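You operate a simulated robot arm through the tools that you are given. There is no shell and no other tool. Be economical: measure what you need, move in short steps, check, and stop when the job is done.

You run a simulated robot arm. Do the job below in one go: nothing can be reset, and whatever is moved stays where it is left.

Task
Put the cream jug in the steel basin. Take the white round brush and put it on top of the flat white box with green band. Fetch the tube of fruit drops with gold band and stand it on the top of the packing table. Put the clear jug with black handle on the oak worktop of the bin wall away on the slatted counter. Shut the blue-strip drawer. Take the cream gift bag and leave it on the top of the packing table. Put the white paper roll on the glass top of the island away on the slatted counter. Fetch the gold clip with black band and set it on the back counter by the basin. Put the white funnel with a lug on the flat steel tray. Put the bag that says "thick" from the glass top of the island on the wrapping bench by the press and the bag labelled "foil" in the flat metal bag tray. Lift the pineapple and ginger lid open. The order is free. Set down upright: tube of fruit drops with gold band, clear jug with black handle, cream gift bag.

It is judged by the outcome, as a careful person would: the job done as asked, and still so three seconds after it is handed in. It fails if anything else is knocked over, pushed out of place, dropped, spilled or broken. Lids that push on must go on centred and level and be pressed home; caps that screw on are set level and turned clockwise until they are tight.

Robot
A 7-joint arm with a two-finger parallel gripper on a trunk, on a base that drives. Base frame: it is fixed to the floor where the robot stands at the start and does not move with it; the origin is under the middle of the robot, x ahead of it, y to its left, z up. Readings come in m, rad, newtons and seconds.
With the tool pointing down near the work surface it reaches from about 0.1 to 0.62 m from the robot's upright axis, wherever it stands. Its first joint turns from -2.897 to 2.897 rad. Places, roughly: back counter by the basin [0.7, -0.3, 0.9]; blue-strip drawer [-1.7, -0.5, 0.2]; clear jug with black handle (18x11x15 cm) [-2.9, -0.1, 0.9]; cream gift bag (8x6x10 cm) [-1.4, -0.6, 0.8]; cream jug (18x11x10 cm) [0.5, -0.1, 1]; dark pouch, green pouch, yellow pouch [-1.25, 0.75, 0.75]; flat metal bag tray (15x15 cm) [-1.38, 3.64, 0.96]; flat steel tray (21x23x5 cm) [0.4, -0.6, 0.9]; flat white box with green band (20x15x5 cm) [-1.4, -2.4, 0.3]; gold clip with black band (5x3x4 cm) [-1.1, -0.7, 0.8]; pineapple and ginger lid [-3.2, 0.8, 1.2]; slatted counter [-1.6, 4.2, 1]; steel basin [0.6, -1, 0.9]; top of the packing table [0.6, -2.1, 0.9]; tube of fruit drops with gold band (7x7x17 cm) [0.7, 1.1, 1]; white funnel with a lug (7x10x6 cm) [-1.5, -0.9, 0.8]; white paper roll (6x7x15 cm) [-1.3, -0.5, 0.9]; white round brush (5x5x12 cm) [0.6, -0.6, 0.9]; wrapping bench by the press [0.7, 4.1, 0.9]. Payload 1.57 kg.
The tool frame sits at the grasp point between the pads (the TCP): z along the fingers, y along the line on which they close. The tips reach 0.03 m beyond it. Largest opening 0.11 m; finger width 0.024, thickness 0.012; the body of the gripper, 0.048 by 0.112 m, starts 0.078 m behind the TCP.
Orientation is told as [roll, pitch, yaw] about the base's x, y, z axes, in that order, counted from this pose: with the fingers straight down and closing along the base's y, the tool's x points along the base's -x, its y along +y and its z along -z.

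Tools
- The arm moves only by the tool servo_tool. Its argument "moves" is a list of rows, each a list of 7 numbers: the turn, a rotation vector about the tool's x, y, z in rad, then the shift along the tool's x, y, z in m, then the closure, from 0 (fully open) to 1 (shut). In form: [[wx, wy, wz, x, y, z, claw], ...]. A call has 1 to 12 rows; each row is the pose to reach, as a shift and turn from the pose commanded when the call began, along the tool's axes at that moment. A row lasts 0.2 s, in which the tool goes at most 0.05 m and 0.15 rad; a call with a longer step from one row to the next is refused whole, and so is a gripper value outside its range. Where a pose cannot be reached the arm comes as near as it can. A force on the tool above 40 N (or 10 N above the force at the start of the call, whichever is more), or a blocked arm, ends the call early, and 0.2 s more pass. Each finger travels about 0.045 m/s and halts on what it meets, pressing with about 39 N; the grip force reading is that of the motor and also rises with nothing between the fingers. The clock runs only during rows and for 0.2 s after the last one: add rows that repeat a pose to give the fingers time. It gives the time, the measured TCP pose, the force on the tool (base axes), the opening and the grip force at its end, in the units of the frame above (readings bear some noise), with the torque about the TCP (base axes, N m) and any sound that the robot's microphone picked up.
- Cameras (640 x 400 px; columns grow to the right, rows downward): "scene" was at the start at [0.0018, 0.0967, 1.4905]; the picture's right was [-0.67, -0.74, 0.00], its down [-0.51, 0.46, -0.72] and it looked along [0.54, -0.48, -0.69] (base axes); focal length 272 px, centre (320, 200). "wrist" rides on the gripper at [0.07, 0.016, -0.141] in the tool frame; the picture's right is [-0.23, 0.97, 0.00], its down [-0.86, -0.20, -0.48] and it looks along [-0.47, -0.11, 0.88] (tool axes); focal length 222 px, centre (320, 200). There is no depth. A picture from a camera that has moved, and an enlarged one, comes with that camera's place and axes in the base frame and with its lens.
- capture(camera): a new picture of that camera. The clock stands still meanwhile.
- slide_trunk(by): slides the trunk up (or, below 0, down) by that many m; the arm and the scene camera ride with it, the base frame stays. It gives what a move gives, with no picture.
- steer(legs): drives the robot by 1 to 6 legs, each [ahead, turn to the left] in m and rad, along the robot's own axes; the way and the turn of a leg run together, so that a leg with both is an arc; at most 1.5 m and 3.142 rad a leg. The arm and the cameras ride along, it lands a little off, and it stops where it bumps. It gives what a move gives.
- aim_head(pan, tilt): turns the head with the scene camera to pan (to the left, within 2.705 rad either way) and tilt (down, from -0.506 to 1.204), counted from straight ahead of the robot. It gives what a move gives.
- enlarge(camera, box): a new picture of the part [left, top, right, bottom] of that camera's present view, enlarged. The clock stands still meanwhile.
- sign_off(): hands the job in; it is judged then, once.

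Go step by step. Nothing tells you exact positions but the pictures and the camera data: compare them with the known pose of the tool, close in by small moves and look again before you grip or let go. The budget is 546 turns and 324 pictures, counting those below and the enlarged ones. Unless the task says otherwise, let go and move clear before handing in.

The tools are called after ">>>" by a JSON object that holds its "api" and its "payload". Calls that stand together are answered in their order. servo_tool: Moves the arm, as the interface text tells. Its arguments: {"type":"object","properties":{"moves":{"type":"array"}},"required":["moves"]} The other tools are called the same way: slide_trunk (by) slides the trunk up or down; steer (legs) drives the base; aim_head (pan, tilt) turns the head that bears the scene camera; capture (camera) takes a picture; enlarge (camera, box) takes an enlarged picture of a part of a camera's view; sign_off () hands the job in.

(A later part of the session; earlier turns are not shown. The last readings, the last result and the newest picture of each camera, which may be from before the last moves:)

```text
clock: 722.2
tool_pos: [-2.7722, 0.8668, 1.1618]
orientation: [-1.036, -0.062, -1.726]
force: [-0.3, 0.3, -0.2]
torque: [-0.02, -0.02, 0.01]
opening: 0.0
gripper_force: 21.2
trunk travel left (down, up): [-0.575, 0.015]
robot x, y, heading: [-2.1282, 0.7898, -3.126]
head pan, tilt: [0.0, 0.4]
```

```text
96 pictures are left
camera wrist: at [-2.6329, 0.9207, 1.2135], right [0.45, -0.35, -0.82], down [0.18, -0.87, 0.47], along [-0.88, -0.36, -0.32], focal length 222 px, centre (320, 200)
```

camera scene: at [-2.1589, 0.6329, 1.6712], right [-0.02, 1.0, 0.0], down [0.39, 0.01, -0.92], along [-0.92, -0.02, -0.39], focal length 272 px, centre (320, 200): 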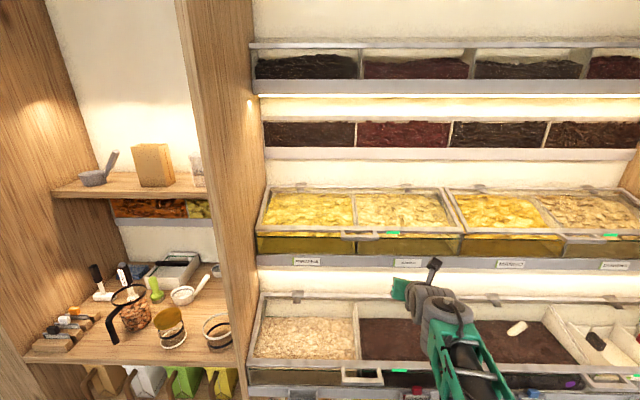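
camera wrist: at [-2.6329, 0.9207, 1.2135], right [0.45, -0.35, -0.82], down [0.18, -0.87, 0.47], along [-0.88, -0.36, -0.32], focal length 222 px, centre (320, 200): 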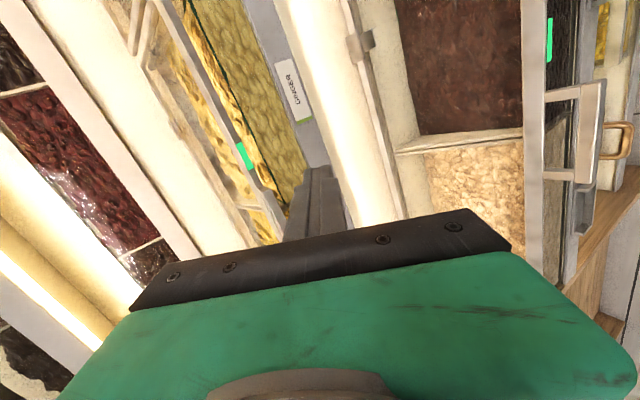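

Now free. I'll raise the nose 0.3 rad, square the heading, and move to y 0.76, z 1.105.

>>> {"api": "servo_tool", "payload": {"moves": [[0.05, -0.02, -0.01, -0.02, 0.012, 0.004, 1], [0.1, -0.04, -0.02, -0.04, 0.025, 0.007, 1], [0.15, -0.06, -0.035, -0.06, 0.037, 0.011, 1], [0.2, -0.08, -0.05, -0.08, 0.05, 0.014, 1], [0.25, -0.1, -0.059, -0.103, 0.062, 0.018, 1], [0.3, -0.1, -0.059, -0.103, 0.062, 0.018, 1], [0.3, -0.1, -0.059, -0.103, 0.062, 0.018, 1]]}}

>>> {"api": "capture", "payload": {"camera": "wrist"}}

```text
clock: 723.8
tool_pos: [-2.7717, 0.759, 1.1037]
orientation: [-1.344, -0.045, -1.609]
force: [-0.3, 0.4, 0.8]
torque: [0.03, -0.01, -0.02]
opening: 0.0002
gripper_force: 21.7
trunk travel left (down, up): [-0.575, 0.015]
robot x, y, heading: [-2.1286, 0.7923, -3.124]
head pan, tilt: [0.0, 0.4]
```

```text
95 pictures are left
camera wrist: at [-2.6289, 0.8244, 1.116], right [0.21, -0.28, -0.94], down [0.39, -0.86, 0.34], along [-0.9, -0.43, -0.07], focal length 222 px, centre (320, 200)
```

wrist: 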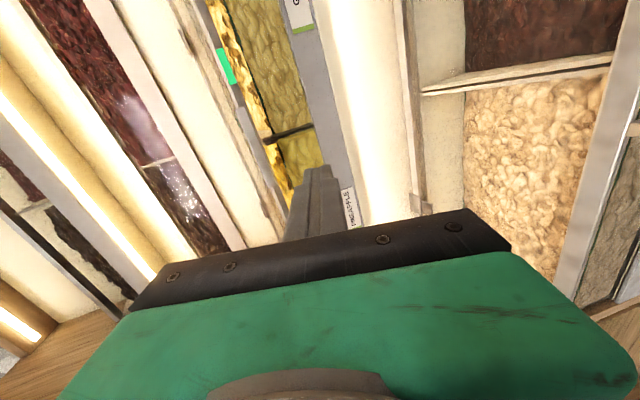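

Tool nearly horizontal at (-2.77, 0.76, 1.10). Driving forward 0.25 m to slide the fingertips under the bar.

>>> {"api": "steer", "payload": {"legs": [[0.24, 0]]}}

>>> {"api": "capture", "payload": {"camera": "scene"}}

>>> {"api": "capture", "payload": {"camera": "wrist"}}

```text
clock: 725.5
tool_pos: [-3.0113, 0.7587, 1.1049]
orientation: [-1.344, -0.043, -1.614]
force: [0.2, 0.1, -0.1]
torque: [0.0, 0.02, 0.0]
opening: 0.0002
gripper_force: 21.3
trunk travel left (down, up): [-0.575, 0.015]
robot x, y, heading: [-2.368, 0.7877, -3.129]
head pan, tilt: [0.0, 0.4]
```

```text
94 pictures are left
camera scene: at [-2.3983, 0.6294, 1.6724], right [-0.01, 1.0, 0.0], down [0.39, 0.01, -0.92], along [-0.92, -0.01, -0.39], focal length 272 px, centre (320, 200)
```

scene: 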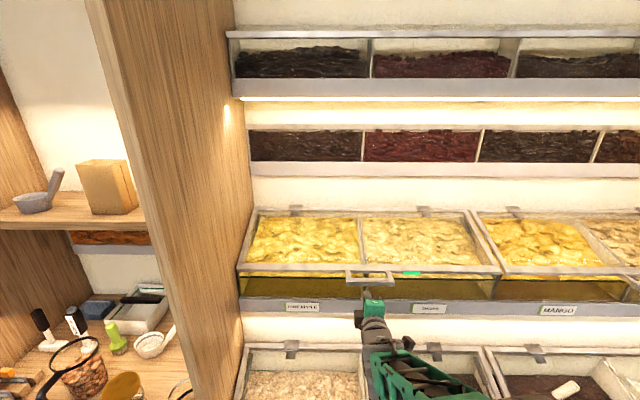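

```text
93 pictures are left
camera wrist: at [-2.8676, 0.8231, 1.1159], right [0.21, -0.28, -0.94], down [0.38, -0.86, 0.34], along [-0.9, -0.43, -0.07], focal length 222 px, centre (320, 200)
```

wrist: 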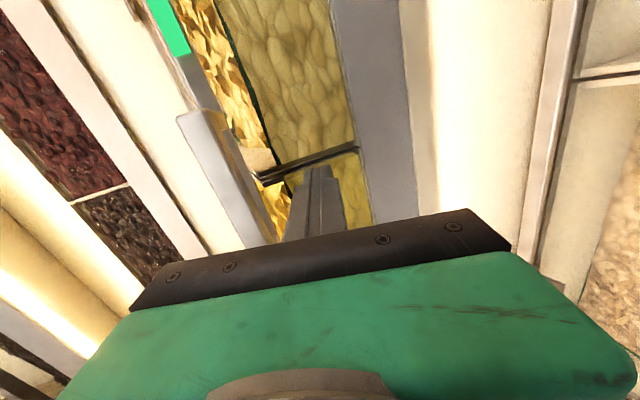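

Fingertips are under the bar. Lifting the first 9 cm.

>>> {"api": "servo_tool", "payload": {"moves": [[0, 0, 0, 0, -0.002, 0.008, 1], [0, 0, 0, 0, -0.02, 0.004, 1], [0, 0, 0, 0, -0.04, 0.0, 1], [0, 0, 0, 0, -0.06, -0.005, 1], [0, 0, 0, 0, -0.085, -0.01, 1], [0, 0, 0, 0, -0.085, -0.01, 1]]}}

>>> {"api": "capture", "payload": {"camera": "scene"}}

```text
clock: 726.9
tool_pos: [-3.0221, 0.7603, 1.1915]
orientation: [-1.345, -0.044, -1.616]
force: [0.3, 0.2, -0.1]
torque: [-0.01, 0.01, 0.04]
opening: 0.0
gripper_force: 21.2
trunk travel left (down, up): [-0.575, 0.015]
robot x, y, heading: [-2.3674, 0.786, -3.131]
head pan, tilt: [0.0, 0.4]
```

```text
92 pictures are left
camera scene: at [-2.3975, 0.6294, 1.6725], right [-0.01, 1.0, 0.0], down [0.39, 0.01, -0.92], along [-0.92, -0.01, -0.39], focal length 272 px, centre (320, 200)
```

scene: 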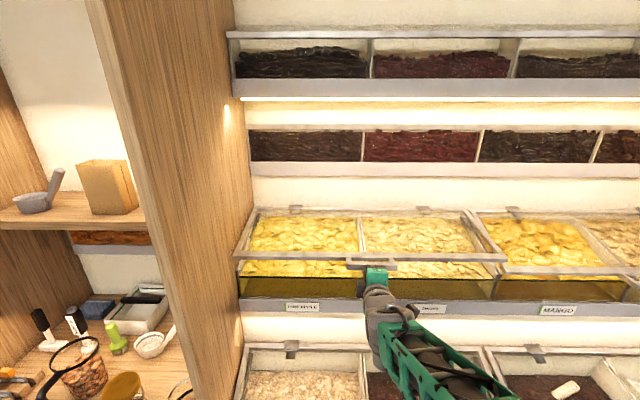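

The lid is rising smoothly. Following the arc upward.

>>> {"api": "servo_tool", "payload": {"moves": [[0, 0, 0, 0, -0.0375, -0.0149, 1], [0, 0, 0, 0, -0.0796, -0.0236, 1], [0, 0, 0, 0, -0.1205, -0.0279, 1], [0, 0, 0, 0, -0.1618, -0.022, 1], [0, 0, 0, 0, -0.2023, -0.0107, 1], [0, 0, 0, 0, -0.2023, -0.0107, 1]]}}

>>> {"api": "capture", "payload": {"camera": "scene"}}

```text
clock: 728.3
tool_pos: [-3.0571, 0.7723, 1.3915]
orientation: [-1.342, -0.042, -1.613]
force: [1.3, 0.2, 0.1]
torque: [-0.01, -0.04, -0.03]
opening: 0.0
gripper_force: 21.2
trunk travel left (down, up): [-0.575, 0.015]
robot x, y, heading: [-2.3649, 0.7858, -3.13]
head pan, tilt: [0.0, 0.4]
```

```text
91 pictures are left
camera scene: at [-2.3975, 0.6294, 1.6725], right [-0.01, 1.0, 0.0], down [0.39, 0.01, -0.92], along [-0.92, -0.01, -0.39], focal length 272 px, centre (320, 200)
```

scene: 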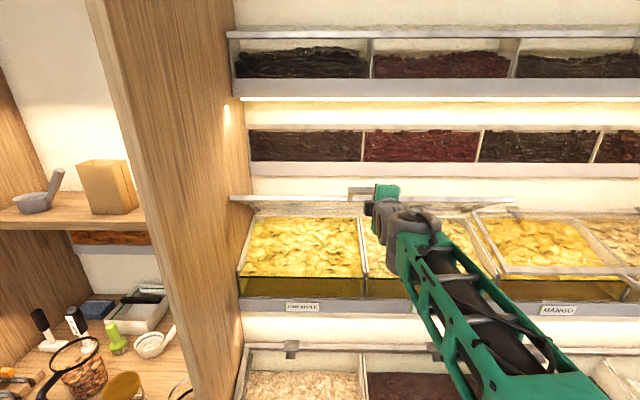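

Lid is now about level with the camera's line. Continuing up and back along the arc.

>>> {"api": "servo_tool", "payload": {"moves": [[0, 0, 0, 0, -0.0283, 0.0161, 1], [0, 0, 0, 0, -0.0558, 0.0335, 1], [0, 0, 0, 0, -0.0794, 0.0559, 1], [0, 0, 0, 0, -0.1, 0.0789, 1], [0, 0, 0, 0, -0.1, 0.0789, 1]]}}

>>> {"api": "capture", "payload": {"camera": "scene"}}

>>> {"api": "capture", "payload": {"camera": "wrist"}}

```text
clock: 729.5
tool_pos: [-3.1528, 0.7804, 1.467]
orientation: [-1.34, -0.044, -1.617]
force: [0.6, -0.4, 0.4]
torque: [0.03, -0.03, -0.06]
opening: 0.0
gripper_force: 21.4
trunk travel left (down, up): [-0.575, 0.015]
robot x, y, heading: [-2.366, 0.7843, -3.132]
head pan, tilt: [0.0, 0.4]
```

```text
90 pictures are left
camera scene: at [-2.3957, 0.6288, 1.6722], right [-0.01, 1.0, 0.0], down [0.39, 0.0, -0.92], along [-0.92, -0.01, -0.39], focal length 272 px, centre (320, 200)
```

scene: 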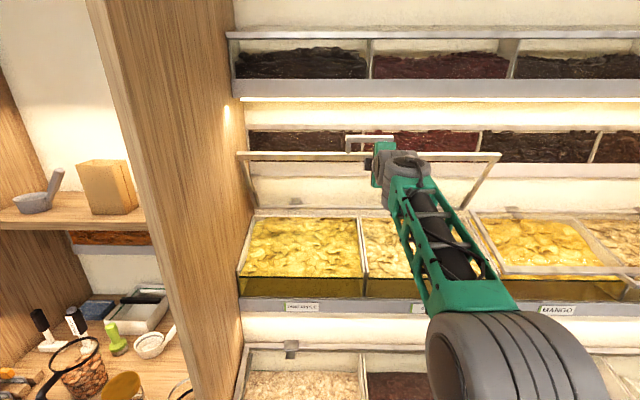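

```text
89 pictures are left
camera wrist: at [-3.0091, 0.846, 1.4792], right [0.21, -0.28, -0.94], down [0.38, -0.86, 0.34], along [-0.9, -0.43, -0.07], focal length 222 px, centre (320, 200)
```

wrist: 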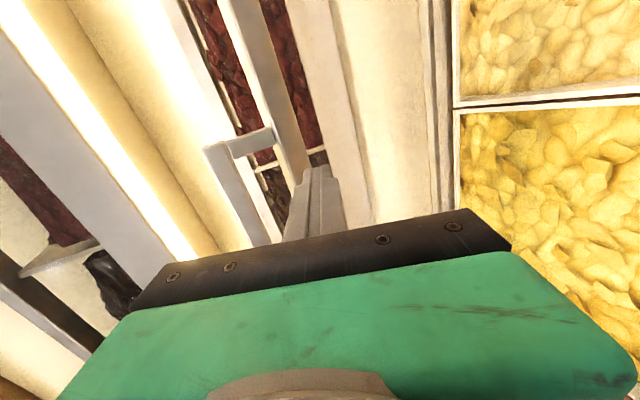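

Lid is about 60° open. Pushing it further back until it stops or holds.

>>> {"api": "servo_tool", "payload": {"moves": [[0, 0, 0, 0, -0.0173, 0.0218, 1], [0, 0, 0, 0, -0.0307, 0.0445, 1], [0, 0, 0, 0, -0.0422, 0.0676, 1], [0, 0, 0, 0, -0.0422, 0.0676, 1]]}}

>>> {"api": "capture", "payload": {"camera": "scene"}}

```text
clock: 729.9
tool_pos: [-3.1634, 0.7796, 1.4751]
orientation: [-1.331, -0.042, -1.616]
force: [18.7, -0.9, -1.0]
torque: [0.01, -0.02, 0.21]
opening: 0.0002
gripper_force: 21.2
trunk travel left (down, up): [-0.575, 0.015]
robot x, y, heading: [-2.3685, 0.7827, -3.129]
head pan, tilt: [0.0, 0.4]
stopped in row 1: the force on the tool passed its limit at 74 N (the readings are from after the stop); the commanded pose is now the measured one
```

```text
88 pictures are left
camera scene: at [-2.3934, 0.629, 1.6724], right [-0.01, 1.0, 0.0], down [0.39, 0.01, -0.92], along [-0.92, -0.01, -0.39], focal length 272 px, centre (320, 200)
```

scene: 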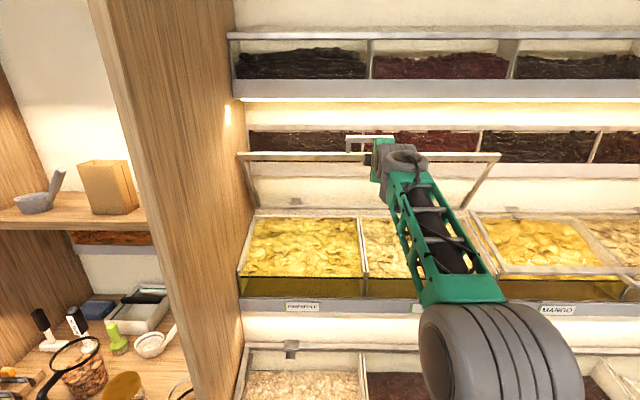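

The lid has reached its stop. Withdrawing a little to see whether it stays open.

>>> {"api": "servo_tool", "payload": {"moves": [[0, 0, 0, 0, 0.003, -0.015, 1], [0, 0, 0, 0, 0.006, -0.03, 1], [0, 0, 0, 0, 0.01, -0.05, 1], [0, 0, 0, 0, 0.01, -0.05, 1], [0, 0, 0, 0, 0.01, -0.05, 1]]}}

>>> {"api": "capture", "payload": {"camera": "scene"}}

```text
clock: 731.1
tool_pos: [-3.1173, 0.7804, 1.4738]
orientation: [-1.327, -0.043, -1.616]
force: [-0.2, 0.0, -0.6]
torque: [-0.02, -0.02, 0.04]
opening: 0.0
gripper_force: 21.8
trunk travel left (down, up): [-0.575, 0.015]
robot x, y, heading: [-2.3664, 0.7868, -3.129]
head pan, tilt: [0.0, 0.4]
```

```text
87 pictures are left
camera scene: at [-2.3979, 0.6294, 1.6725], right [-0.01, 1.0, 0.0], down [0.39, 0.0, -0.92], along [-0.92, -0.01, -0.39], focal length 272 px, centre (320, 200)
```

scene: 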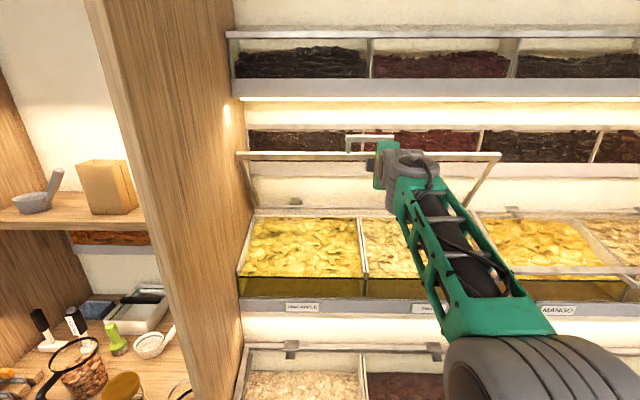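

The lid stays open by itself. Backing away and moving to the clear jug in the niche at about (-2.9, -0.1).

>>> {"api": "steer", "payload": {"legs": [[-0.22, 0]]}}

>>> {"api": "aim_head", "payload": {"pan": 0.75, "tilt": 0.55}}

>>> {"api": "capture", "payload": {"camera": "scene"}}

>>> {"api": "enlarge", "payload": {"camera": "scene", "box": [240, 100, 440, 300]}}

```text
clock: 732.8
tool_pos: [-2.8974, 0.7816, 1.4737]
orientation: [-1.326, -0.041, -1.613]
force: [0.6, 0.0, -0.6]
torque: [-0.01, -0.01, 0.01]
opening: 0.0001
gripper_force: 21.6
trunk travel left (down, up): [-0.575, 0.015]
robot x, y, heading: [-2.151, 0.7864, -3.125]
head pan, tilt: [0.0, 0.4]
```

```text
clock: 733.9
tool_pos: [-2.8988, 0.7817, 1.4742]
orientation: [-1.329, -0.042, -1.613]
force: [0.5, -0.2, -0.1]
torque: [-0.03, 0.01, 0.02]
opening: 0.0002
gripper_force: 21.5
trunk travel left (down, up): [-0.575, 0.015]
robot x, y, heading: [-2.1543, 0.785, -3.126]
head pan, tilt: [0.75, 0.55]
```

```text
86 pictures are left
camera scene: at [-2.151, 0.5714, 1.6587], right [-0.69, 0.72, 0.0], down [0.38, 0.36, -0.85], along [-0.62, -0.59, -0.52], focal length 272 px, centre (320, 200)
```

scene: 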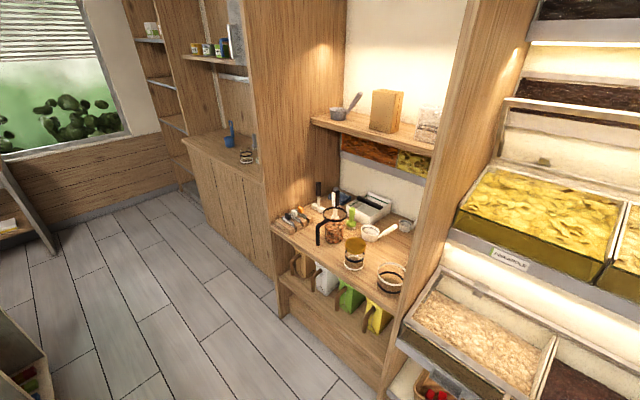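

```text
2.00 times, centred on (340, 200) of scene
camera zoom: at [-2.151, 0.5714, 1.6587], right [-0.69, 0.72, 0.0], down [0.38, 0.36, -0.85], along [-0.62, -0.59, -0.52], focal length 544 px, centre (280, 200)
```

zoom: 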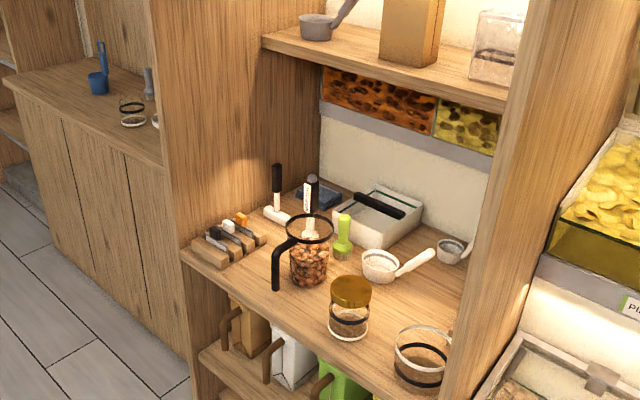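

The jug's handle points toward the aisle at about (-2.80, -0.05), with the body centre at (-2.893, -0.047). I'll return the gripper to fingers-down first.

>>> {"api": "servo_tool", "payload": {"moves": [[-0.13, 0, 0, 0.002, 0.021, -0.022, 1], [-0.26, 0, 0, 0.004, 0.042, -0.044, 1], [-0.39, 0, 0, 0.006, 0.063, -0.066, 1], [-0.52, 0, 0, 0.008, 0.084, -0.088, 1], [-0.65, 0, 0, 0.01, 0.105, -0.11, 1], [-0.78, 0, 0, 0.012, 0.126, -0.132, 1], [-0.91, 0, 0, 0.014, 0.147, -0.154, 1], [-1.04, 0, 0, 0.016, 0.168, -0.176, 1], [-1.17, 0, 0, 0.018, 0.189, -0.198, 1], [-1.33, 0, 0, 0.018, 0.21, -0.22, 1], [-1.33, 0, 0, 0.018, 0.228, -0.236, 1]]}}

>>> {"api": "slide_trunk", "payload": {"by": -0.15}}

```text
refused: row 10 steps farther than a row can; nothing moved
```

```text
clock: 735.6
tool_pos: [-2.8986, 0.7812, 1.324]
orientation: [-1.329, -0.04, -1.613]
force: [-0.3, -0.1, 0.2]
torque: [-0.01, 0.01, 0.02]
opening: 0.0
gripper_force: 21.0
trunk travel left (down, up): [-0.425, 0.165]
robot x, y, heading: [-2.1519, 0.7863, -3.126]
head pan, tilt: [0.75, 0.55]
```

>>> {"api": "servo_tool", "payload": {"moves": [[-0.12, 0, 0, 0.002, 0.016, -0.022, 1], [-0.24, 0, 0, 0.004, 0.032, -0.044, 1], [-0.36, 0, 0, 0.006, 0.048, -0.066, 1], [-0.48, 0, 0, 0.008, 0.064, -0.088, 1], [-0.6, 0, 0, 0.01, 0.08, -0.11, 1], [-0.72, 0, 0, 0.012, 0.096, -0.132, 1], [-0.84, 0, 0, 0.014, 0.112, -0.154, 1], [-0.96, 0, 0, 0.016, 0.128, -0.176, 1], [-1.08, 0, 0, 0.018, 0.144, -0.198, 1], [-1.2, 0, 0, 0.018, 0.16, -0.22, 1], [-1.32, 0, 0, 0.018, 0.18, -0.247, 1]]}}

>>> {"api": "servo_tool", "payload": {"moves": [[0, 0, 0.14, 0, 0, 0, 0.5], [0, 0, 0.28, 0, 0, 0, 0.5], [0, 0, 0.42, 0, 0, 0, 0.5], [0, 0, 0.56, 0, 0, 0, 0.5], [0, 0, 0.7, 0, 0, 0, 0.5], [0, 0, 0.84, 0, 0, 0, 0.5], [0, 0, 0.98, 0, 0, 0, 0.5], [0, 0, 1.12, 0, 0, 0, 0.5], [0, 0, 1.26, 0, 0, 0, 0.5], [0, 0, 1.4, 0, 0, 0, 0.5], [0, 0, 1.52, 0, 0, 0, 0.5]]}}

```text
clock: 738.0
tool_pos: [-2.6162, 0.7829, 1.207]
orientation: [-0.004, -0.043, -1.613]
force: [0.4, 0.1, 0.1]
torque: [0.01, 0.0, -0.01]
opening: 0.0001
gripper_force: 21.3
out of reach, approached as far as the arm can: row 8, 9
trunk travel left (down, up): [-0.425, 0.165]
robot x, y, heading: [-2.1479, 0.7889, -3.125]
head pan, tilt: [0.75, 0.55]
```

```text
clock: 740.4
tool_pos: [-2.6153, 0.7816, 1.2082]
orientation: [0.041, -0.01, -3.136]
force: [0.1, -0.1, 0.8]
torque: [-0.02, 0.02, 0.0]
opening: 0.055
gripper_force: 0.1
trunk travel left (down, up): [-0.425, 0.165]
robot x, y, heading: [-2.1494, 0.7894, -3.127]
head pan, tilt: [0.75, 0.55]
```

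>>> {"api": "steer", "payload": {"legs": [[0, 1.556], [0.84, 0], [0, -1.5708]]}}

>>> {"api": "aim_head", "payload": {"pan": 0.1, "tilt": 0.7}}

>>> {"api": "capture", "payload": {"camera": "scene"}}

>>> {"api": "capture", "payload": {"camera": "wrist"}}

```text
clock: 752.6
tool_pos: [-2.588, -0.0247, 1.2079]
orientation: [0.042, -0.01, 3.124]
force: [0.5, 0.3, 0.2]
torque: [0.02, 0.0, 0.0]
opening: 0.055
gripper_force: 0.0
trunk travel left (down, up): [-0.425, 0.165]
robot x, y, heading: [-2.1227, -0.0297, 3.136]
head pan, tilt: [0.75, 0.55]
```

```text
clock: 753.6
tool_pos: [-2.5889, -0.0245, 1.2071]
orientation: [0.042, -0.008, 3.125]
force: [-0.2, -0.5, -0.2]
torque: [-0.01, 0.0, 0.01]
opening: 0.0548
gripper_force: 0.0
trunk travel left (down, up): [-0.425, 0.165]
robot x, y, heading: [-2.1238, -0.0248, 3.129]
head pan, tilt: [0.099, 0.7]
```

```text
84 pictures are left
camera scene: at [-2.1473, -0.192, 1.4956], right [-0.09, 1.0, 0.0], down [0.64, 0.06, -0.77], along [-0.76, -0.07, -0.64], focal length 272 px, centre (320, 200)
```

scene: 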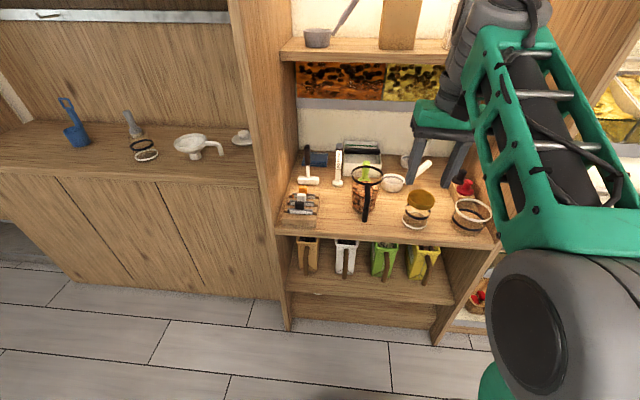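

```text
83 pictures are left
camera wrist: at [-2.5177, -0.0349, 1.3474], right [-0.24, -0.97, 0.04], down [-0.85, 0.23, 0.48], along [-0.47, 0.08, -0.88], focal length 222 px, centre (320, 200)
```

wrist: 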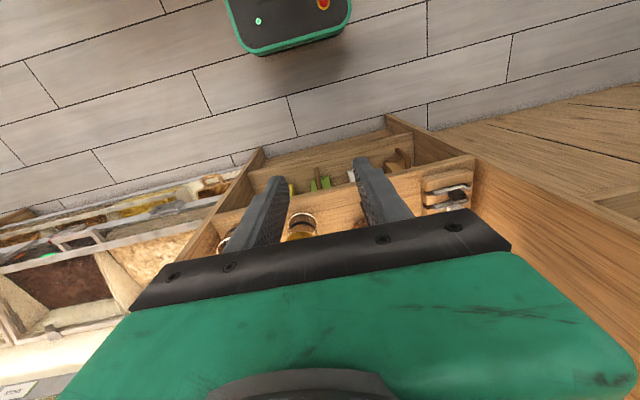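

>>> {"api": "enlarge", "payload": {"camera": "scene", "box": [280, 120, 500, 260]}}

```text
2.86 times, centred on (390, 190) of scene
camera zoom: at [-2.1473, -0.192, 1.4956], right [-0.09, 1.0, 0.0], down [0.64, 0.06, -0.77], along [-0.76, -0.07, -0.64], focal length 777 px, centre (120, 229)
```

zoom: 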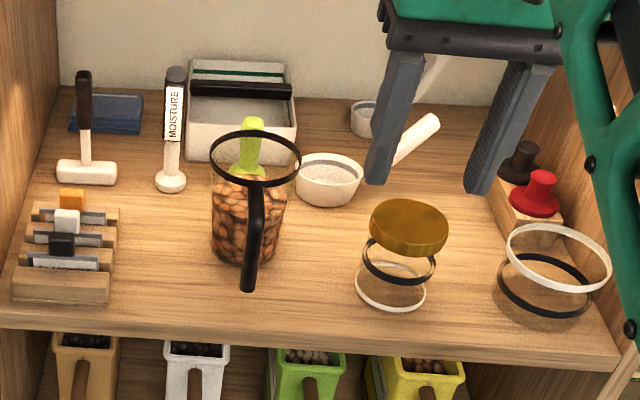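

Triangulating the two views: rim centre (-2.953, -0.096, 0.946), worktop z about 0.80, handle near-vertical at x about -2.85, y -0.097, z 0.83 to 0.95. Driving forward 0.22 m and hovering over the handle.

>>> {"api": "steer", "payload": {"legs": [[0.22, 0]]}}

>>> {"api": "servo_tool", "payload": {"moves": [[-0.02, 0.01, 0, -0.01, 0.03, 0.03, 0.5], [-0.04, 0.01, 0, -0.025, 0.06, 0.06, 0.5], [-0.04, 0.01, 0, -0.042, 0.072, 0.09, 0.5], [-0.04, 0.01, 0, -0.042, 0.072, 0.13, 0.5], [-0.04, 0.01, 0, -0.042, 0.072, 0.16, 0.5], [-0.04, 0.01, 0, -0.042, 0.072, 0.16, 0.5]]}}

>>> {"api": "capture", "payload": {"camera": "wrist"}}

>>> {"api": "enlarge", "payload": {"camera": "scene", "box": [280, 120, 480, 280]}}

```text
clock: 755.3
tool_pos: [-2.8147, -0.0231, 1.2078]
orientation: [0.042, -0.011, 3.13]
force: [0.9, -0.5, 0.4]
torque: [0.0, 0.01, -0.03]
opening: 0.0549
gripper_force: 0.0
trunk travel left (down, up): [-0.425, 0.165]
robot x, y, heading: [-2.3489, -0.0273, 3.13]
head pan, tilt: [0.099, 0.7]
```

```text
clock: 756.7
tool_pos: [-2.8573, -0.1006, 1.0529]
orientation: [0.084, -0.002, 3.131]
force: [-0.2, 0.1, 0.1]
torque: [0.0, 0.01, -0.02]
opening: 0.055
gripper_force: 0.1
trunk travel left (down, up): [-0.425, 0.165]
robot x, y, heading: [-2.3462, -0.0283, 3.13]
head pan, tilt: [0.099, 0.7]
```

```text
81 pictures are left
camera wrist: at [-2.7884, -0.1039, 1.1936], right [-0.24, -0.97, 0.08], down [-0.85, 0.25, 0.46], along [-0.47, 0.04, -0.88], focal length 222 px, centre (320, 200)
```

wrist: 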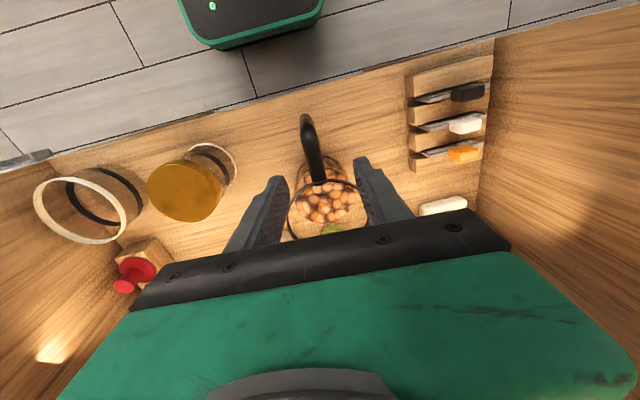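

```text
2.50 times, centred on (380, 200) of scene
camera zoom: at [-2.3739, -0.1904, 1.4956], right [-0.09, 1.0, 0.0], down [0.64, 0.06, -0.76], along [-0.76, -0.07, -0.64], focal length 680 px, centre (170, 200)
```

zoom: 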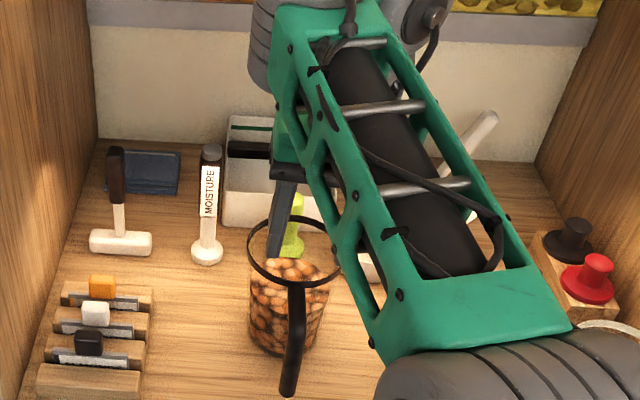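

Handle confirmed at y -0.097. Levelling the tool and descending to z 0.915 over the handle.

>>> {"api": "servo_tool", "payload": {"moves": [[0.03, 0, 0, 0.003, -0.003, 0.03, 0.5], [0.06, 0, 0, 0.005, -0.004, 0.06, 0.5], [0.084, 0, 0, 0.005, -0.004, 0.09, 0.5], [0.084, 0, 0, 0.005, -0.004, 0.12, 0.5], [0.084, 0, 0, 0.005, -0.004, 0.138, 0.5], [0.084, 0, 0, 0.005, -0.004, 0.138, 0.5]]}}

>>> {"api": "capture", "payload": {"camera": "wrist"}}

>>> {"api": "enlarge", "payload": {"camera": "scene", "box": [280, 120, 480, 280]}}

```text
clock: 758.1
tool_pos: [-2.8563, -0.1069, 0.9322]
orientation: [-0.007, 0.007, 3.13]
force: [-0.1, -0.4, 0.3]
torque: [0.02, -0.04, -0.02]
opening: 0.0549
gripper_force: 0.0
out of reach, approached as far as the arm can: row 4, 5
trunk travel left (down, up): [-0.425, 0.165]
robot x, y, heading: [-2.3456, -0.0275, 3.138]
head pan, tilt: [0.099, 0.7]
```

```text
79 pictures are left
camera wrist: at [-2.7879, -0.1257, 1.0722], right [-0.24, -0.97, -0.01], down [-0.86, 0.21, 0.47], along [-0.46, 0.12, -0.88], focal length 222 px, centre (320, 200)
```

wrist: 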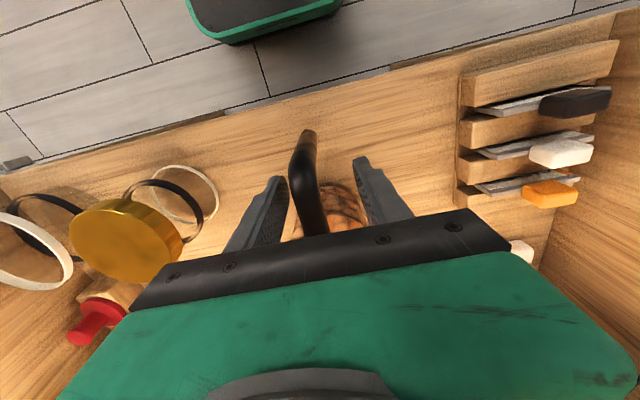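

```text
2.50 times, centred on (380, 200) of scene
camera zoom: at [-2.3737, -0.1904, 1.4956], right [-0.09, 1.0, 0.0], down [0.64, 0.06, -0.76], along [-0.76, -0.07, -0.64], focal length 680 px, centre (170, 200)
```

zoom: 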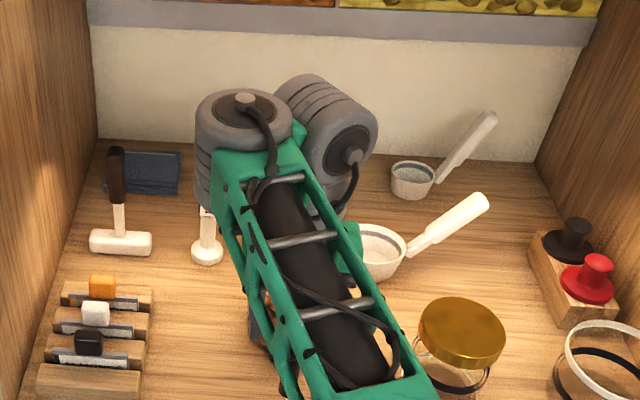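

Slightly short of depth; I'll shift 8 mm in +y and lower the trunk 2 cm instead.

>>> {"api": "servo_tool", "payload": {"moves": [[0, 0, 0, 0.003, -0.008, 0, 0.5], [0, 0, 0, 0.003, -0.008, 0, 0.5]]}}

>>> {"api": "slide_trunk", "payload": {"by": -0.02}}

>>> {"api": "capture", "payload": {"camera": "wrist"}}

```text
clock: 758.7
tool_pos: [-2.8542, -0.0997, 0.9321]
orientation: [-0.008, 0.007, 3.129]
force: [0.6, -0.4, 0.3]
torque: [0.01, 0.0, -0.02]
opening: 0.0549
gripper_force: 0.0
out of reach, approached as far as the arm can: row 1, 2
trunk travel left (down, up): [-0.425, 0.165]
robot x, y, heading: [-2.3518, -0.0285, 3.14]
head pan, tilt: [0.099, 0.7]
```

```text
clock: 759.4
tool_pos: [-2.8529, -0.1006, 0.9129]
orientation: [-0.005, 0.007, 3.129]
force: [-0.4, -0.2, 0.0]
torque: [-0.01, 0.0, 0.02]
opening: 0.055
gripper_force: 0.0
trunk travel left (down, up): [-0.405, 0.185]
robot x, y, heading: [-2.3446, -0.0281, 3.138]
head pan, tilt: [0.099, 0.7]
```

```text
77 pictures are left
camera wrist: at [-2.7856, -0.1176, 1.0527], right [-0.24, -0.97, -0.01], down [-0.86, 0.21, 0.47], along [-0.46, 0.12, -0.88], focal length 222 px, centre (320, 200)
```

wrist: 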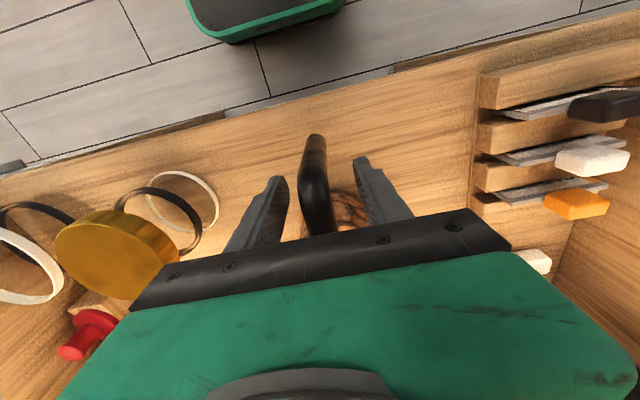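

Handle is between the pads. Closing, then a small lift by trunk to test the weight.

>>> {"api": "servo_tool", "payload": {"moves": [[0, 0, 0, 0, 0, 0, 1], [0, 0, 0, 0, 0, 0, 1], [0, 0, 0, 0, 0, 0, 1], [0, 0, 0, 0, 0, 0, 1], [0, 0, 0, 0, 0, 0, 1]]}}

>>> {"api": "slide_trunk", "payload": {"by": 0.03}}

>>> {"api": "capture", "payload": {"camera": "wrist"}}

>>> {"api": "capture", "payload": {"camera": "scene"}}

```text
clock: 760.6
tool_pos: [-2.854, -0.1004, 0.9128]
orientation: [-0.004, 0.008, 3.13]
force: [-0.2, 0.8, -0.3]
torque: [-0.06, 0.03, -0.13]
opening: 0.0192
gripper_force: 33.2
trunk travel left (down, up): [-0.405, 0.185]
robot x, y, heading: [-2.3504, -0.0265, 3.132]
head pan, tilt: [0.099, 0.7]
```

```text
clock: 761.4
tool_pos: [-2.8539, -0.1002, 0.9419]
orientation: [-0.007, 0.009, 3.13]
force: [-0.3, 0.6, -5.5]
torque: [0.0, -0.38, -0.02]
opening: 0.0193
gripper_force: 33.1
trunk travel left (down, up): [-0.435, 0.155]
robot x, y, heading: [-2.3483, -0.0256, 3.138]
head pan, tilt: [0.099, 0.7]
```

```text
76 pictures are left
camera wrist: at [-2.786, -0.1178, 1.0823], right [-0.24, -0.97, -0.01], down [-0.86, 0.21, 0.47], along [-0.46, 0.12, -0.88], focal length 222 px, centre (320, 200)
```

wrist: 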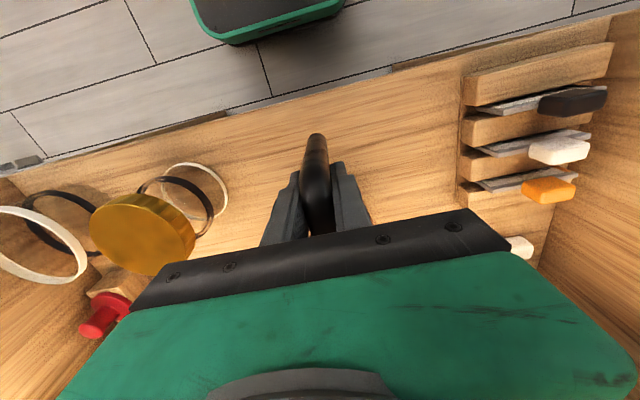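

```text
75 pictures are left
camera scene: at [-2.3742, -0.1905, 1.5056], right [-0.09, 1.0, 0.0], down [0.64, 0.06, -0.76], along [-0.76, -0.07, -0.64], focal length 272 px, centre (320, 200)
```

scene: 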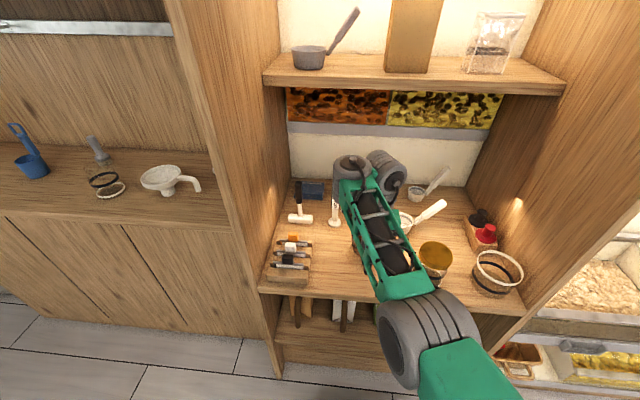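

About 5.5 N carried and stable. Raising another 6 cm and backing straight out, then checking that the jug hangs level.

>>> {"api": "slide_trunk", "payload": {"by": 0.06}}

>>> {"api": "steer", "payload": {"legs": [[-0.2, 0]]}}

>>> {"api": "aim_head", "payload": {"pan": 0.3, "tilt": 0.8}}

>>> {"api": "capture", "payload": {"camera": "scene"}}

```text
clock: 762.4
tool_pos: [-2.8536, -0.1005, 1.0024]
orientation: [-0.007, 0.007, 3.13]
force: [-0.1, -0.3, -4.4]
torque: [-0.03, -0.4, -0.05]
opening: 0.0192
gripper_force: 33.7
trunk travel left (down, up): [-0.495, 0.095]
robot x, y, heading: [-2.349, -0.0235, 3.137]
head pan, tilt: [0.099, 0.7]
```

```text
clock: 764.0
tool_pos: [-2.6533, -0.1008, 1.0024]
orientation: [-0.005, 0.007, 3.13]
force: [-0.7, 0.4, -4.3]
torque: [-0.01, -0.39, 0.01]
opening: 0.0195
gripper_force: 33.0
trunk travel left (down, up): [-0.495, 0.095]
robot x, y, heading: [-2.1483, -0.0276, 3.138]
head pan, tilt: [0.099, 0.7]
```

```text
clock: 764.7
tool_pos: [-2.6524, -0.1027, 1.0025]
orientation: [-0.007, 0.006, 3.131]
force: [-0.7, -0.1, -5.0]
torque: [0.01, -0.4, -0.02]
opening: 0.0194
gripper_force: 33.5
trunk travel left (down, up): [-0.495, 0.095]
robot x, y, heading: [-2.1495, -0.0261, 3.138]
head pan, tilt: [0.3, 0.799]
```

```text
74 pictures are left
camera scene: at [-2.1663, -0.2071, 1.5574], right [-0.29, 0.96, 0.0], down [0.69, 0.21, -0.7], along [-0.67, -0.2, -0.72], focal length 272 px, centre (320, 200)
```

scene: 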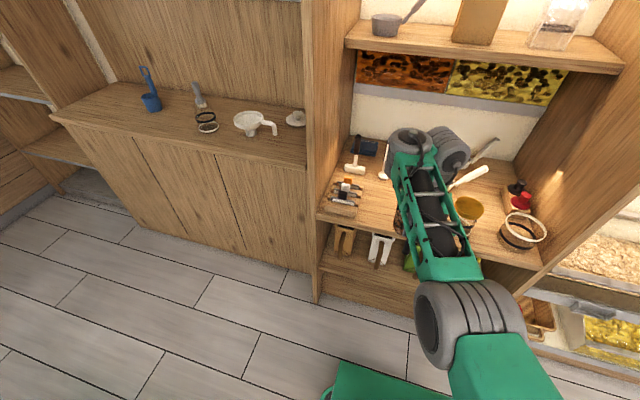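

>>> {"api": "servo_tool", "payload": {"moves": [[0, 0, 0, 0, 0, -0.04, 1], [0, 0, 0, 0, 0, -0.08, 1], [0, 0, 0, 0, 0, -0.12, 1], [0, 0, 0, 0, 0, -0.16, 1], [0, 0, 0, 0, 0, -0.16, 1]]}}

>>> {"api": "steer", "payload": {"legs": [[0.04, 0], [0, -1.55]]}}

>>> {"api": "capture", "payload": {"camera": "scene"}}

```text
clock: 765.9
tool_pos: [-2.6529, -0.1007, 1.1598]
orientation: [-0.008, 0.007, 3.129]
force: [0.8, 0.6, -5.4]
torque: [0.02, -0.42, 0.01]
opening: 0.0193
gripper_force: 33.7
trunk travel left (down, up): [-0.495, 0.095]
robot x, y, heading: [-2.1471, -0.0267, 3.134]
head pan, tilt: [0.3, 0.799]
```

```text
clock: 770.5
tool_pos: [-2.278, 0.4746, 1.16]
orientation: [-0.005, 0.006, 1.593]
force: [0.5, 0.2, -4.3]
torque: [-0.44, -0.01, 0.01]
opening: 0.0195
gripper_force: 33.5
trunk travel left (down, up): [-0.495, 0.095]
robot x, y, heading: [-2.191, -0.028, 1.6]
head pan, tilt: [0.3, 0.799]
```

```text
73 pictures are left
camera scene: at [-2.3662, -0.0161, 1.5573], right [0.95, 0.32, 0.0], down [0.23, -0.68, -0.7], along [-0.23, 0.66, -0.72], focal length 272 px, centre (320, 200)
```

scene: 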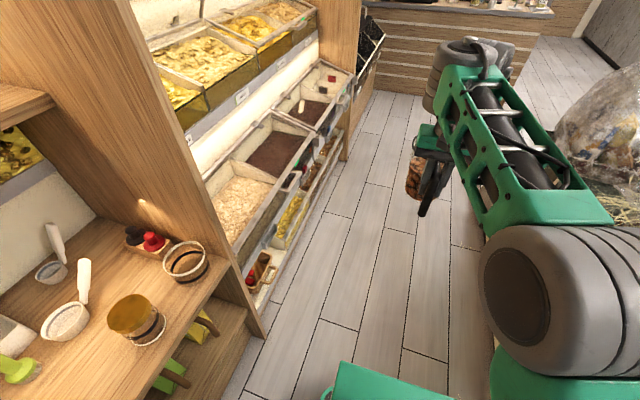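

>>> {"api": "enlarge", "payload": {"camera": "scene", "box": [360, 110, 500, 240]}}

```text
3.08 times, centred on (430, 175) of scene
camera zoom: at [-2.3662, -0.0161, 1.5573], right [0.95, 0.32, 0.0], down [0.23, -0.68, -0.7], along [-0.23, 0.66, -0.72], focal length 837 px, centre (-18, 277)
```

zoom: 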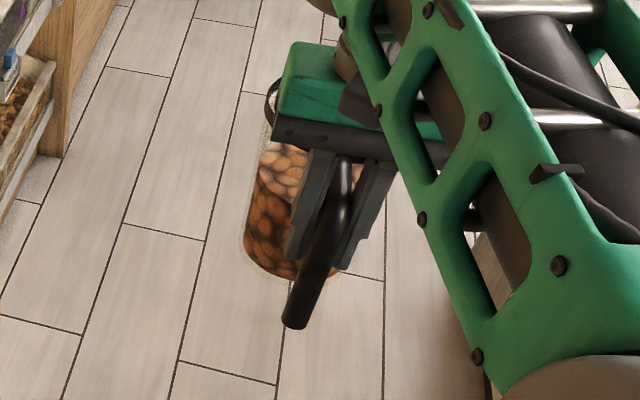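

The jug hangs upright. Driving to the counter with it, raised by the trunk.

>>> {"api": "slide_trunk", "payload": {"by": 0.09}}

>>> {"api": "steer", "payload": {"legs": [[1.2, 0], [1.15, 0], [0, -1.05], [0.73, 0], [0, 1.02]]}}

>>> {"api": "aim_head", "payload": {"pan": 0.1, "tilt": 0.65}}

>>> {"api": "capture", "payload": {"camera": "scene"}}

```text
clock: 771.8
tool_pos: [-2.2793, 0.4743, 1.2494]
orientation: [-0.007, 0.008, 1.594]
force: [-0.1, 0.2, -5.1]
torque: [-0.42, -0.02, 0.01]
opening: 0.0192
gripper_force: 33.5
trunk travel left (down, up): [-0.585, 0.005]
robot x, y, heading: [-2.1875, -0.029, 1.6]
head pan, tilt: [0.3, 0.799]
```

```text
clock: 792.0
tool_pos: [-1.7404, 3.1982, 1.2499]
orientation: [-0.007, 0.007, 1.574]
force: [-0.3, -0.1, -4.4]
torque: [-0.43, -0.02, 0.01]
opening: 0.0194
gripper_force: 33.7
trunk travel left (down, up): [-0.585, 0.005]
robot x, y, heading: [-1.6603, 2.6948, 1.576]
head pan, tilt: [0.3, 0.799]
```

```text
clock: 792.8
tool_pos: [-1.7403, 3.1993, 1.2504]
orientation: [-0.007, 0.008, 1.573]
force: [-0.3, -0.4, -4.3]
torque: [-0.4, -0.01, -0.02]
opening: 0.0194
gripper_force: 33.6
trunk travel left (down, up): [-0.585, 0.005]
robot x, y, heading: [-1.658, 2.6928, 1.581]
head pan, tilt: [0.099, 0.649]
```

```text
71 pictures are left
camera scene: at [-1.8237, 2.7198, 1.6599], right [0.99, 0.11, 0.0], down [0.07, -0.6, -0.8], along [-0.09, 0.79, -0.61], focal length 272 px, centre (320, 200)
```

scene: 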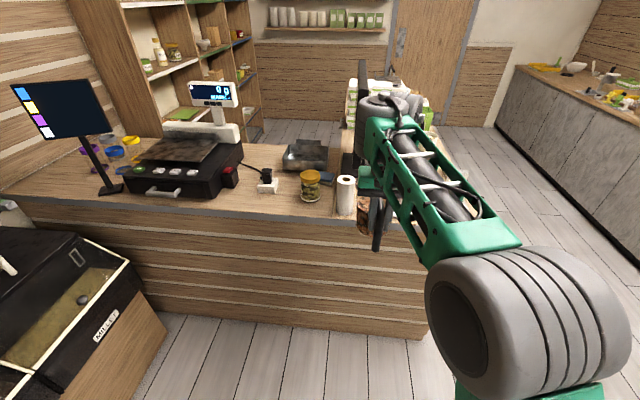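

Driving forward 0.39 m to bring the jug over the counter, still high.

>>> {"api": "steer", "payload": {"legs": [[0.39, 0]]}}

>>> {"api": "servo_tool", "payload": {"moves": [[0, 0, 0, -0.01, -0.015, 0, 1], [0, 0, 0, -0.02, -0.03, 0, 1], [0, 0, 0, -0.02, -0.03, 0, 1]]}}

>>> {"api": "capture", "payload": {"camera": "scene"}}

>>> {"api": "capture", "payload": {"camera": "wrist"}}

```text
clock: 795.1
tool_pos: [-1.7457, 3.5645, 1.2471]
orientation: [-0.003, 0.022, 1.574]
force: [1.0, -4.0, -5.4]
torque: [-0.32, 0.03, -0.07]
opening: 0.0195
gripper_force: 33.3
trunk travel left (down, up): [-0.585, 0.005]
robot x, y, heading: [-1.6654, 3.0684, 1.579]
head pan, tilt: [0.099, 0.649]
stopped in leg 1: the force on the tool passed its limit at 72 N (the readings are from after the stop); the commanded pose is now the measured one
```

```text
clock: 796.0
tool_pos: [-1.7158, 3.5873, 1.2495]
orientation: [-0.003, 0.019, 1.574]
force: [-0.4, -0.1, -4.3]
torque: [-0.36, 0.0, -0.02]
opening: 0.0196
gripper_force: 33.2
trunk travel left (down, up): [-0.585, 0.005]
robot x, y, heading: [-1.6624, 3.0658, 1.582]
head pan, tilt: [0.099, 0.649]
```

```text
70 pictures are left
camera scene: at [-1.8269, 3.0903, 1.6599], right [0.99, 0.11, 0.0], down [0.07, -0.6, -0.8], along [-0.09, 0.79, -0.6], focal length 272 px, centre (320, 200)
```

scene: 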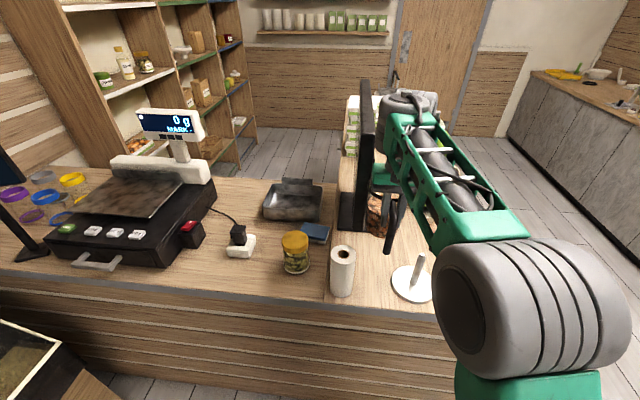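

```text
69 pictures are left
camera wrist: at [-1.7327, 3.5207, 1.3894], right [-0.97, 0.22, -0.01], down [0.19, 0.86, 0.46], along [0.11, 0.45, -0.89], focal length 222 px, centre (320, 200)
```

wrist: 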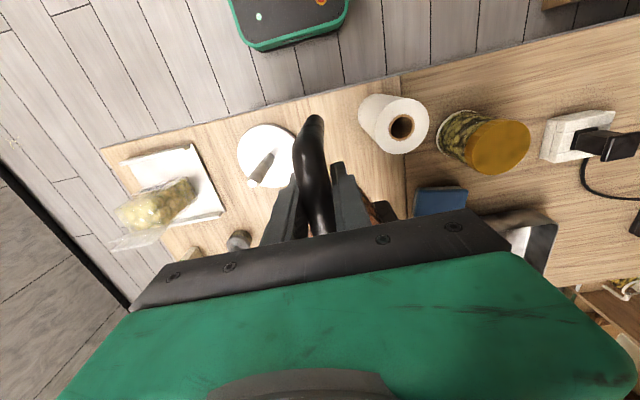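

Something bumped (probably the jug against the monitor) and it stopped; now force is normal. Checking the jug's attitude and the monitor closely.

>>> {"api": "enlarge", "payload": {"camera": "scene", "box": [320, 70, 460, 310]}}

>>> {"api": "enlarge", "payload": {"camera": "wrist", "box": [240, 90, 460, 240]}}

```text
1.67 times, centred on (390, 190) of scene
camera zoom: at [-1.8269, 3.0903, 1.6599], right [0.99, 0.11, 0.0], down [0.07, -0.6, -0.8], along [-0.09, 0.79, -0.6], focal length 454 px, centre (203, 217)
```

zoom: 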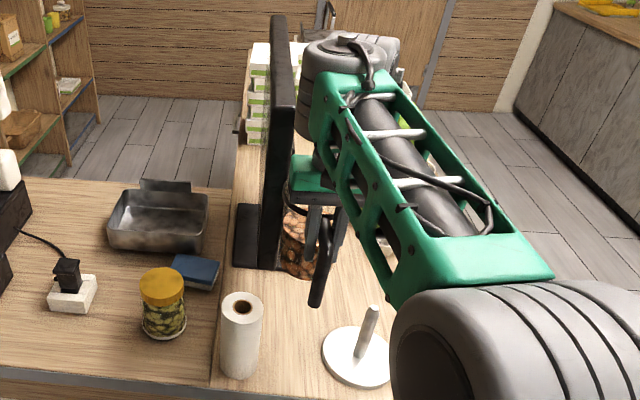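

```text
2.67 times, centred on (350, 165) of wrist
camera zoom: at [-1.7327, 3.5207, 1.3894], right [-0.97, 0.22, -0.01], down [0.19, 0.86, 0.46], along [0.11, 0.45, -0.89], focal length 592 px, centre (240, 293)
```

zoom: 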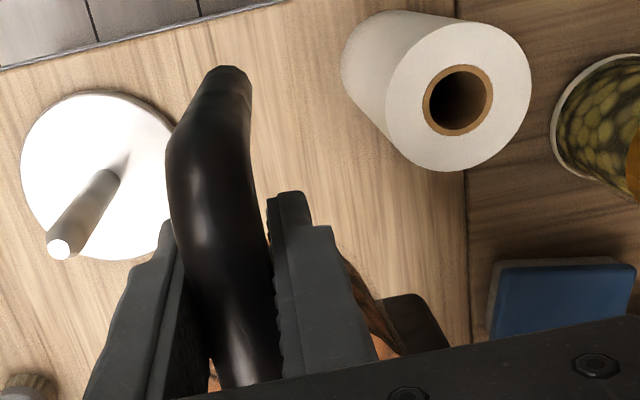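

The monitor's near edge is around y 3.73, so I'll set the jug nearer: body centre about (-1.725, 3.655), between roll and stand. Shifting and lowering partway.

>>> {"api": "servo_tool", "payload": {"moves": [[0, 0, 0, 0.031, 0.009, 0, 1], [0, 0, 0, 0.031, 0.009, 0.03, 1], [0, 0, 0, 0.031, 0.009, 0.06, 1], [0, 0, 0, 0.031, 0.009, 0.09, 1], [0, 0, 0, 0.031, 0.009, 0.12, 1], [0, 0, 0, 0.031, 0.009, 0.12, 1]]}}

>>> {"api": "enlarge", "payload": {"camera": "scene", "box": [320, 130, 460, 320]}}

>>> {"api": "capture", "payload": {"camera": "wrist"}}

```text
clock: 797.4
tool_pos: [-1.7241, 3.5525, 1.1259]
orientation: [-0.002, 0.019, 1.573]
force: [-0.3, 0.2, -3.7]
torque: [-0.3, 0.0, 0.02]
opening: 0.0193
gripper_force: 33.3
out of reach, approached as far as the arm can: row 5
trunk travel left (down, up): [-0.585, 0.005]
robot x, y, heading: [-1.6604, 3.0646, 1.579]
head pan, tilt: [0.099, 0.649]
```

```text
2.11 times, centred on (390, 225) of scene
camera zoom: at [-1.8268, 3.0894, 1.66], right [0.99, 0.11, 0.0], down [0.07, -0.6, -0.8], along [-0.09, 0.79, -0.6], focal length 573 px, centre (173, 147)
```

zoom: 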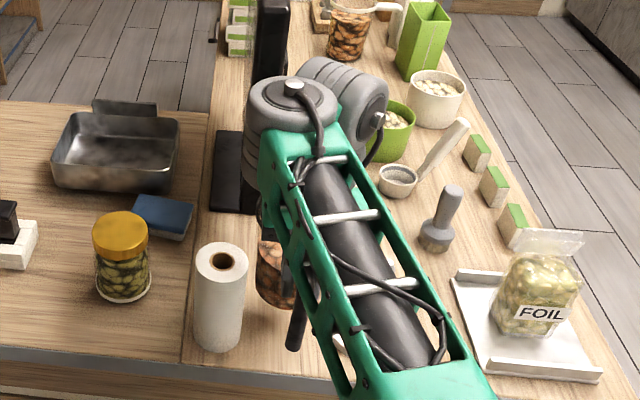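

```text
65 pictures are left
camera wrist: at [-1.7415, 3.4855, 1.2675], right [-0.97, 0.22, -0.01], down [0.2, 0.86, 0.46], along [0.11, 0.45, -0.89], focal length 222 px, centre (320, 200)
```

wrist: 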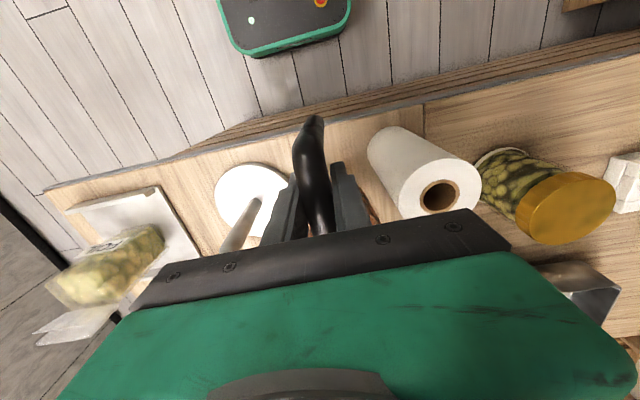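

Placed between roll and stand with clearance. Lowering further with the trunk.

>>> {"api": "slide_trunk", "payload": {"by": -0.04}}

>>> {"api": "slide_trunk", "payload": {"by": -0.008}}

>>> {"api": "slide_trunk", "payload": {"by": -0.006}}

```text
clock: 798.2
tool_pos: [-1.7246, 3.5519, 1.0868]
orientation: [-0.002, 0.019, 1.575]
force: [0.5, -0.4, -5.0]
torque: [-0.31, 0.0, 0.0]
opening: 0.0192
gripper_force: 33.4
trunk travel left (down, up): [-0.545, 0.045]
robot x, y, heading: [-1.6607, 3.0662, 1.579]
head pan, tilt: [0.099, 0.649]
```

```text
clock: 798.8
tool_pos: [-1.7248, 3.5521, 1.0779]
orientation: [-0.003, 0.019, 1.574]
force: [0.6, -0.4, -4.9]
torque: [-0.32, -0.04, 0.0]
opening: 0.0196
gripper_force: 33.4
trunk travel left (down, up): [-0.537, 0.053]
robot x, y, heading: [-1.6621, 3.0688, 1.584]
head pan, tilt: [0.099, 0.649]
```

```text
clock: 799.3
tool_pos: [-1.7242, 3.5519, 1.0729]
orientation: [-0.004, 0.02, 1.575]
force: [0.1, -1.0, -4.9]
torque: [-0.35, 0.01, -0.04]
opening: 0.0193
gripper_force: 34.2
trunk travel left (down, up): [-0.531, 0.059]
robot x, y, heading: [-1.666, 3.0647, 1.58]
head pan, tilt: [0.099, 0.649]
```

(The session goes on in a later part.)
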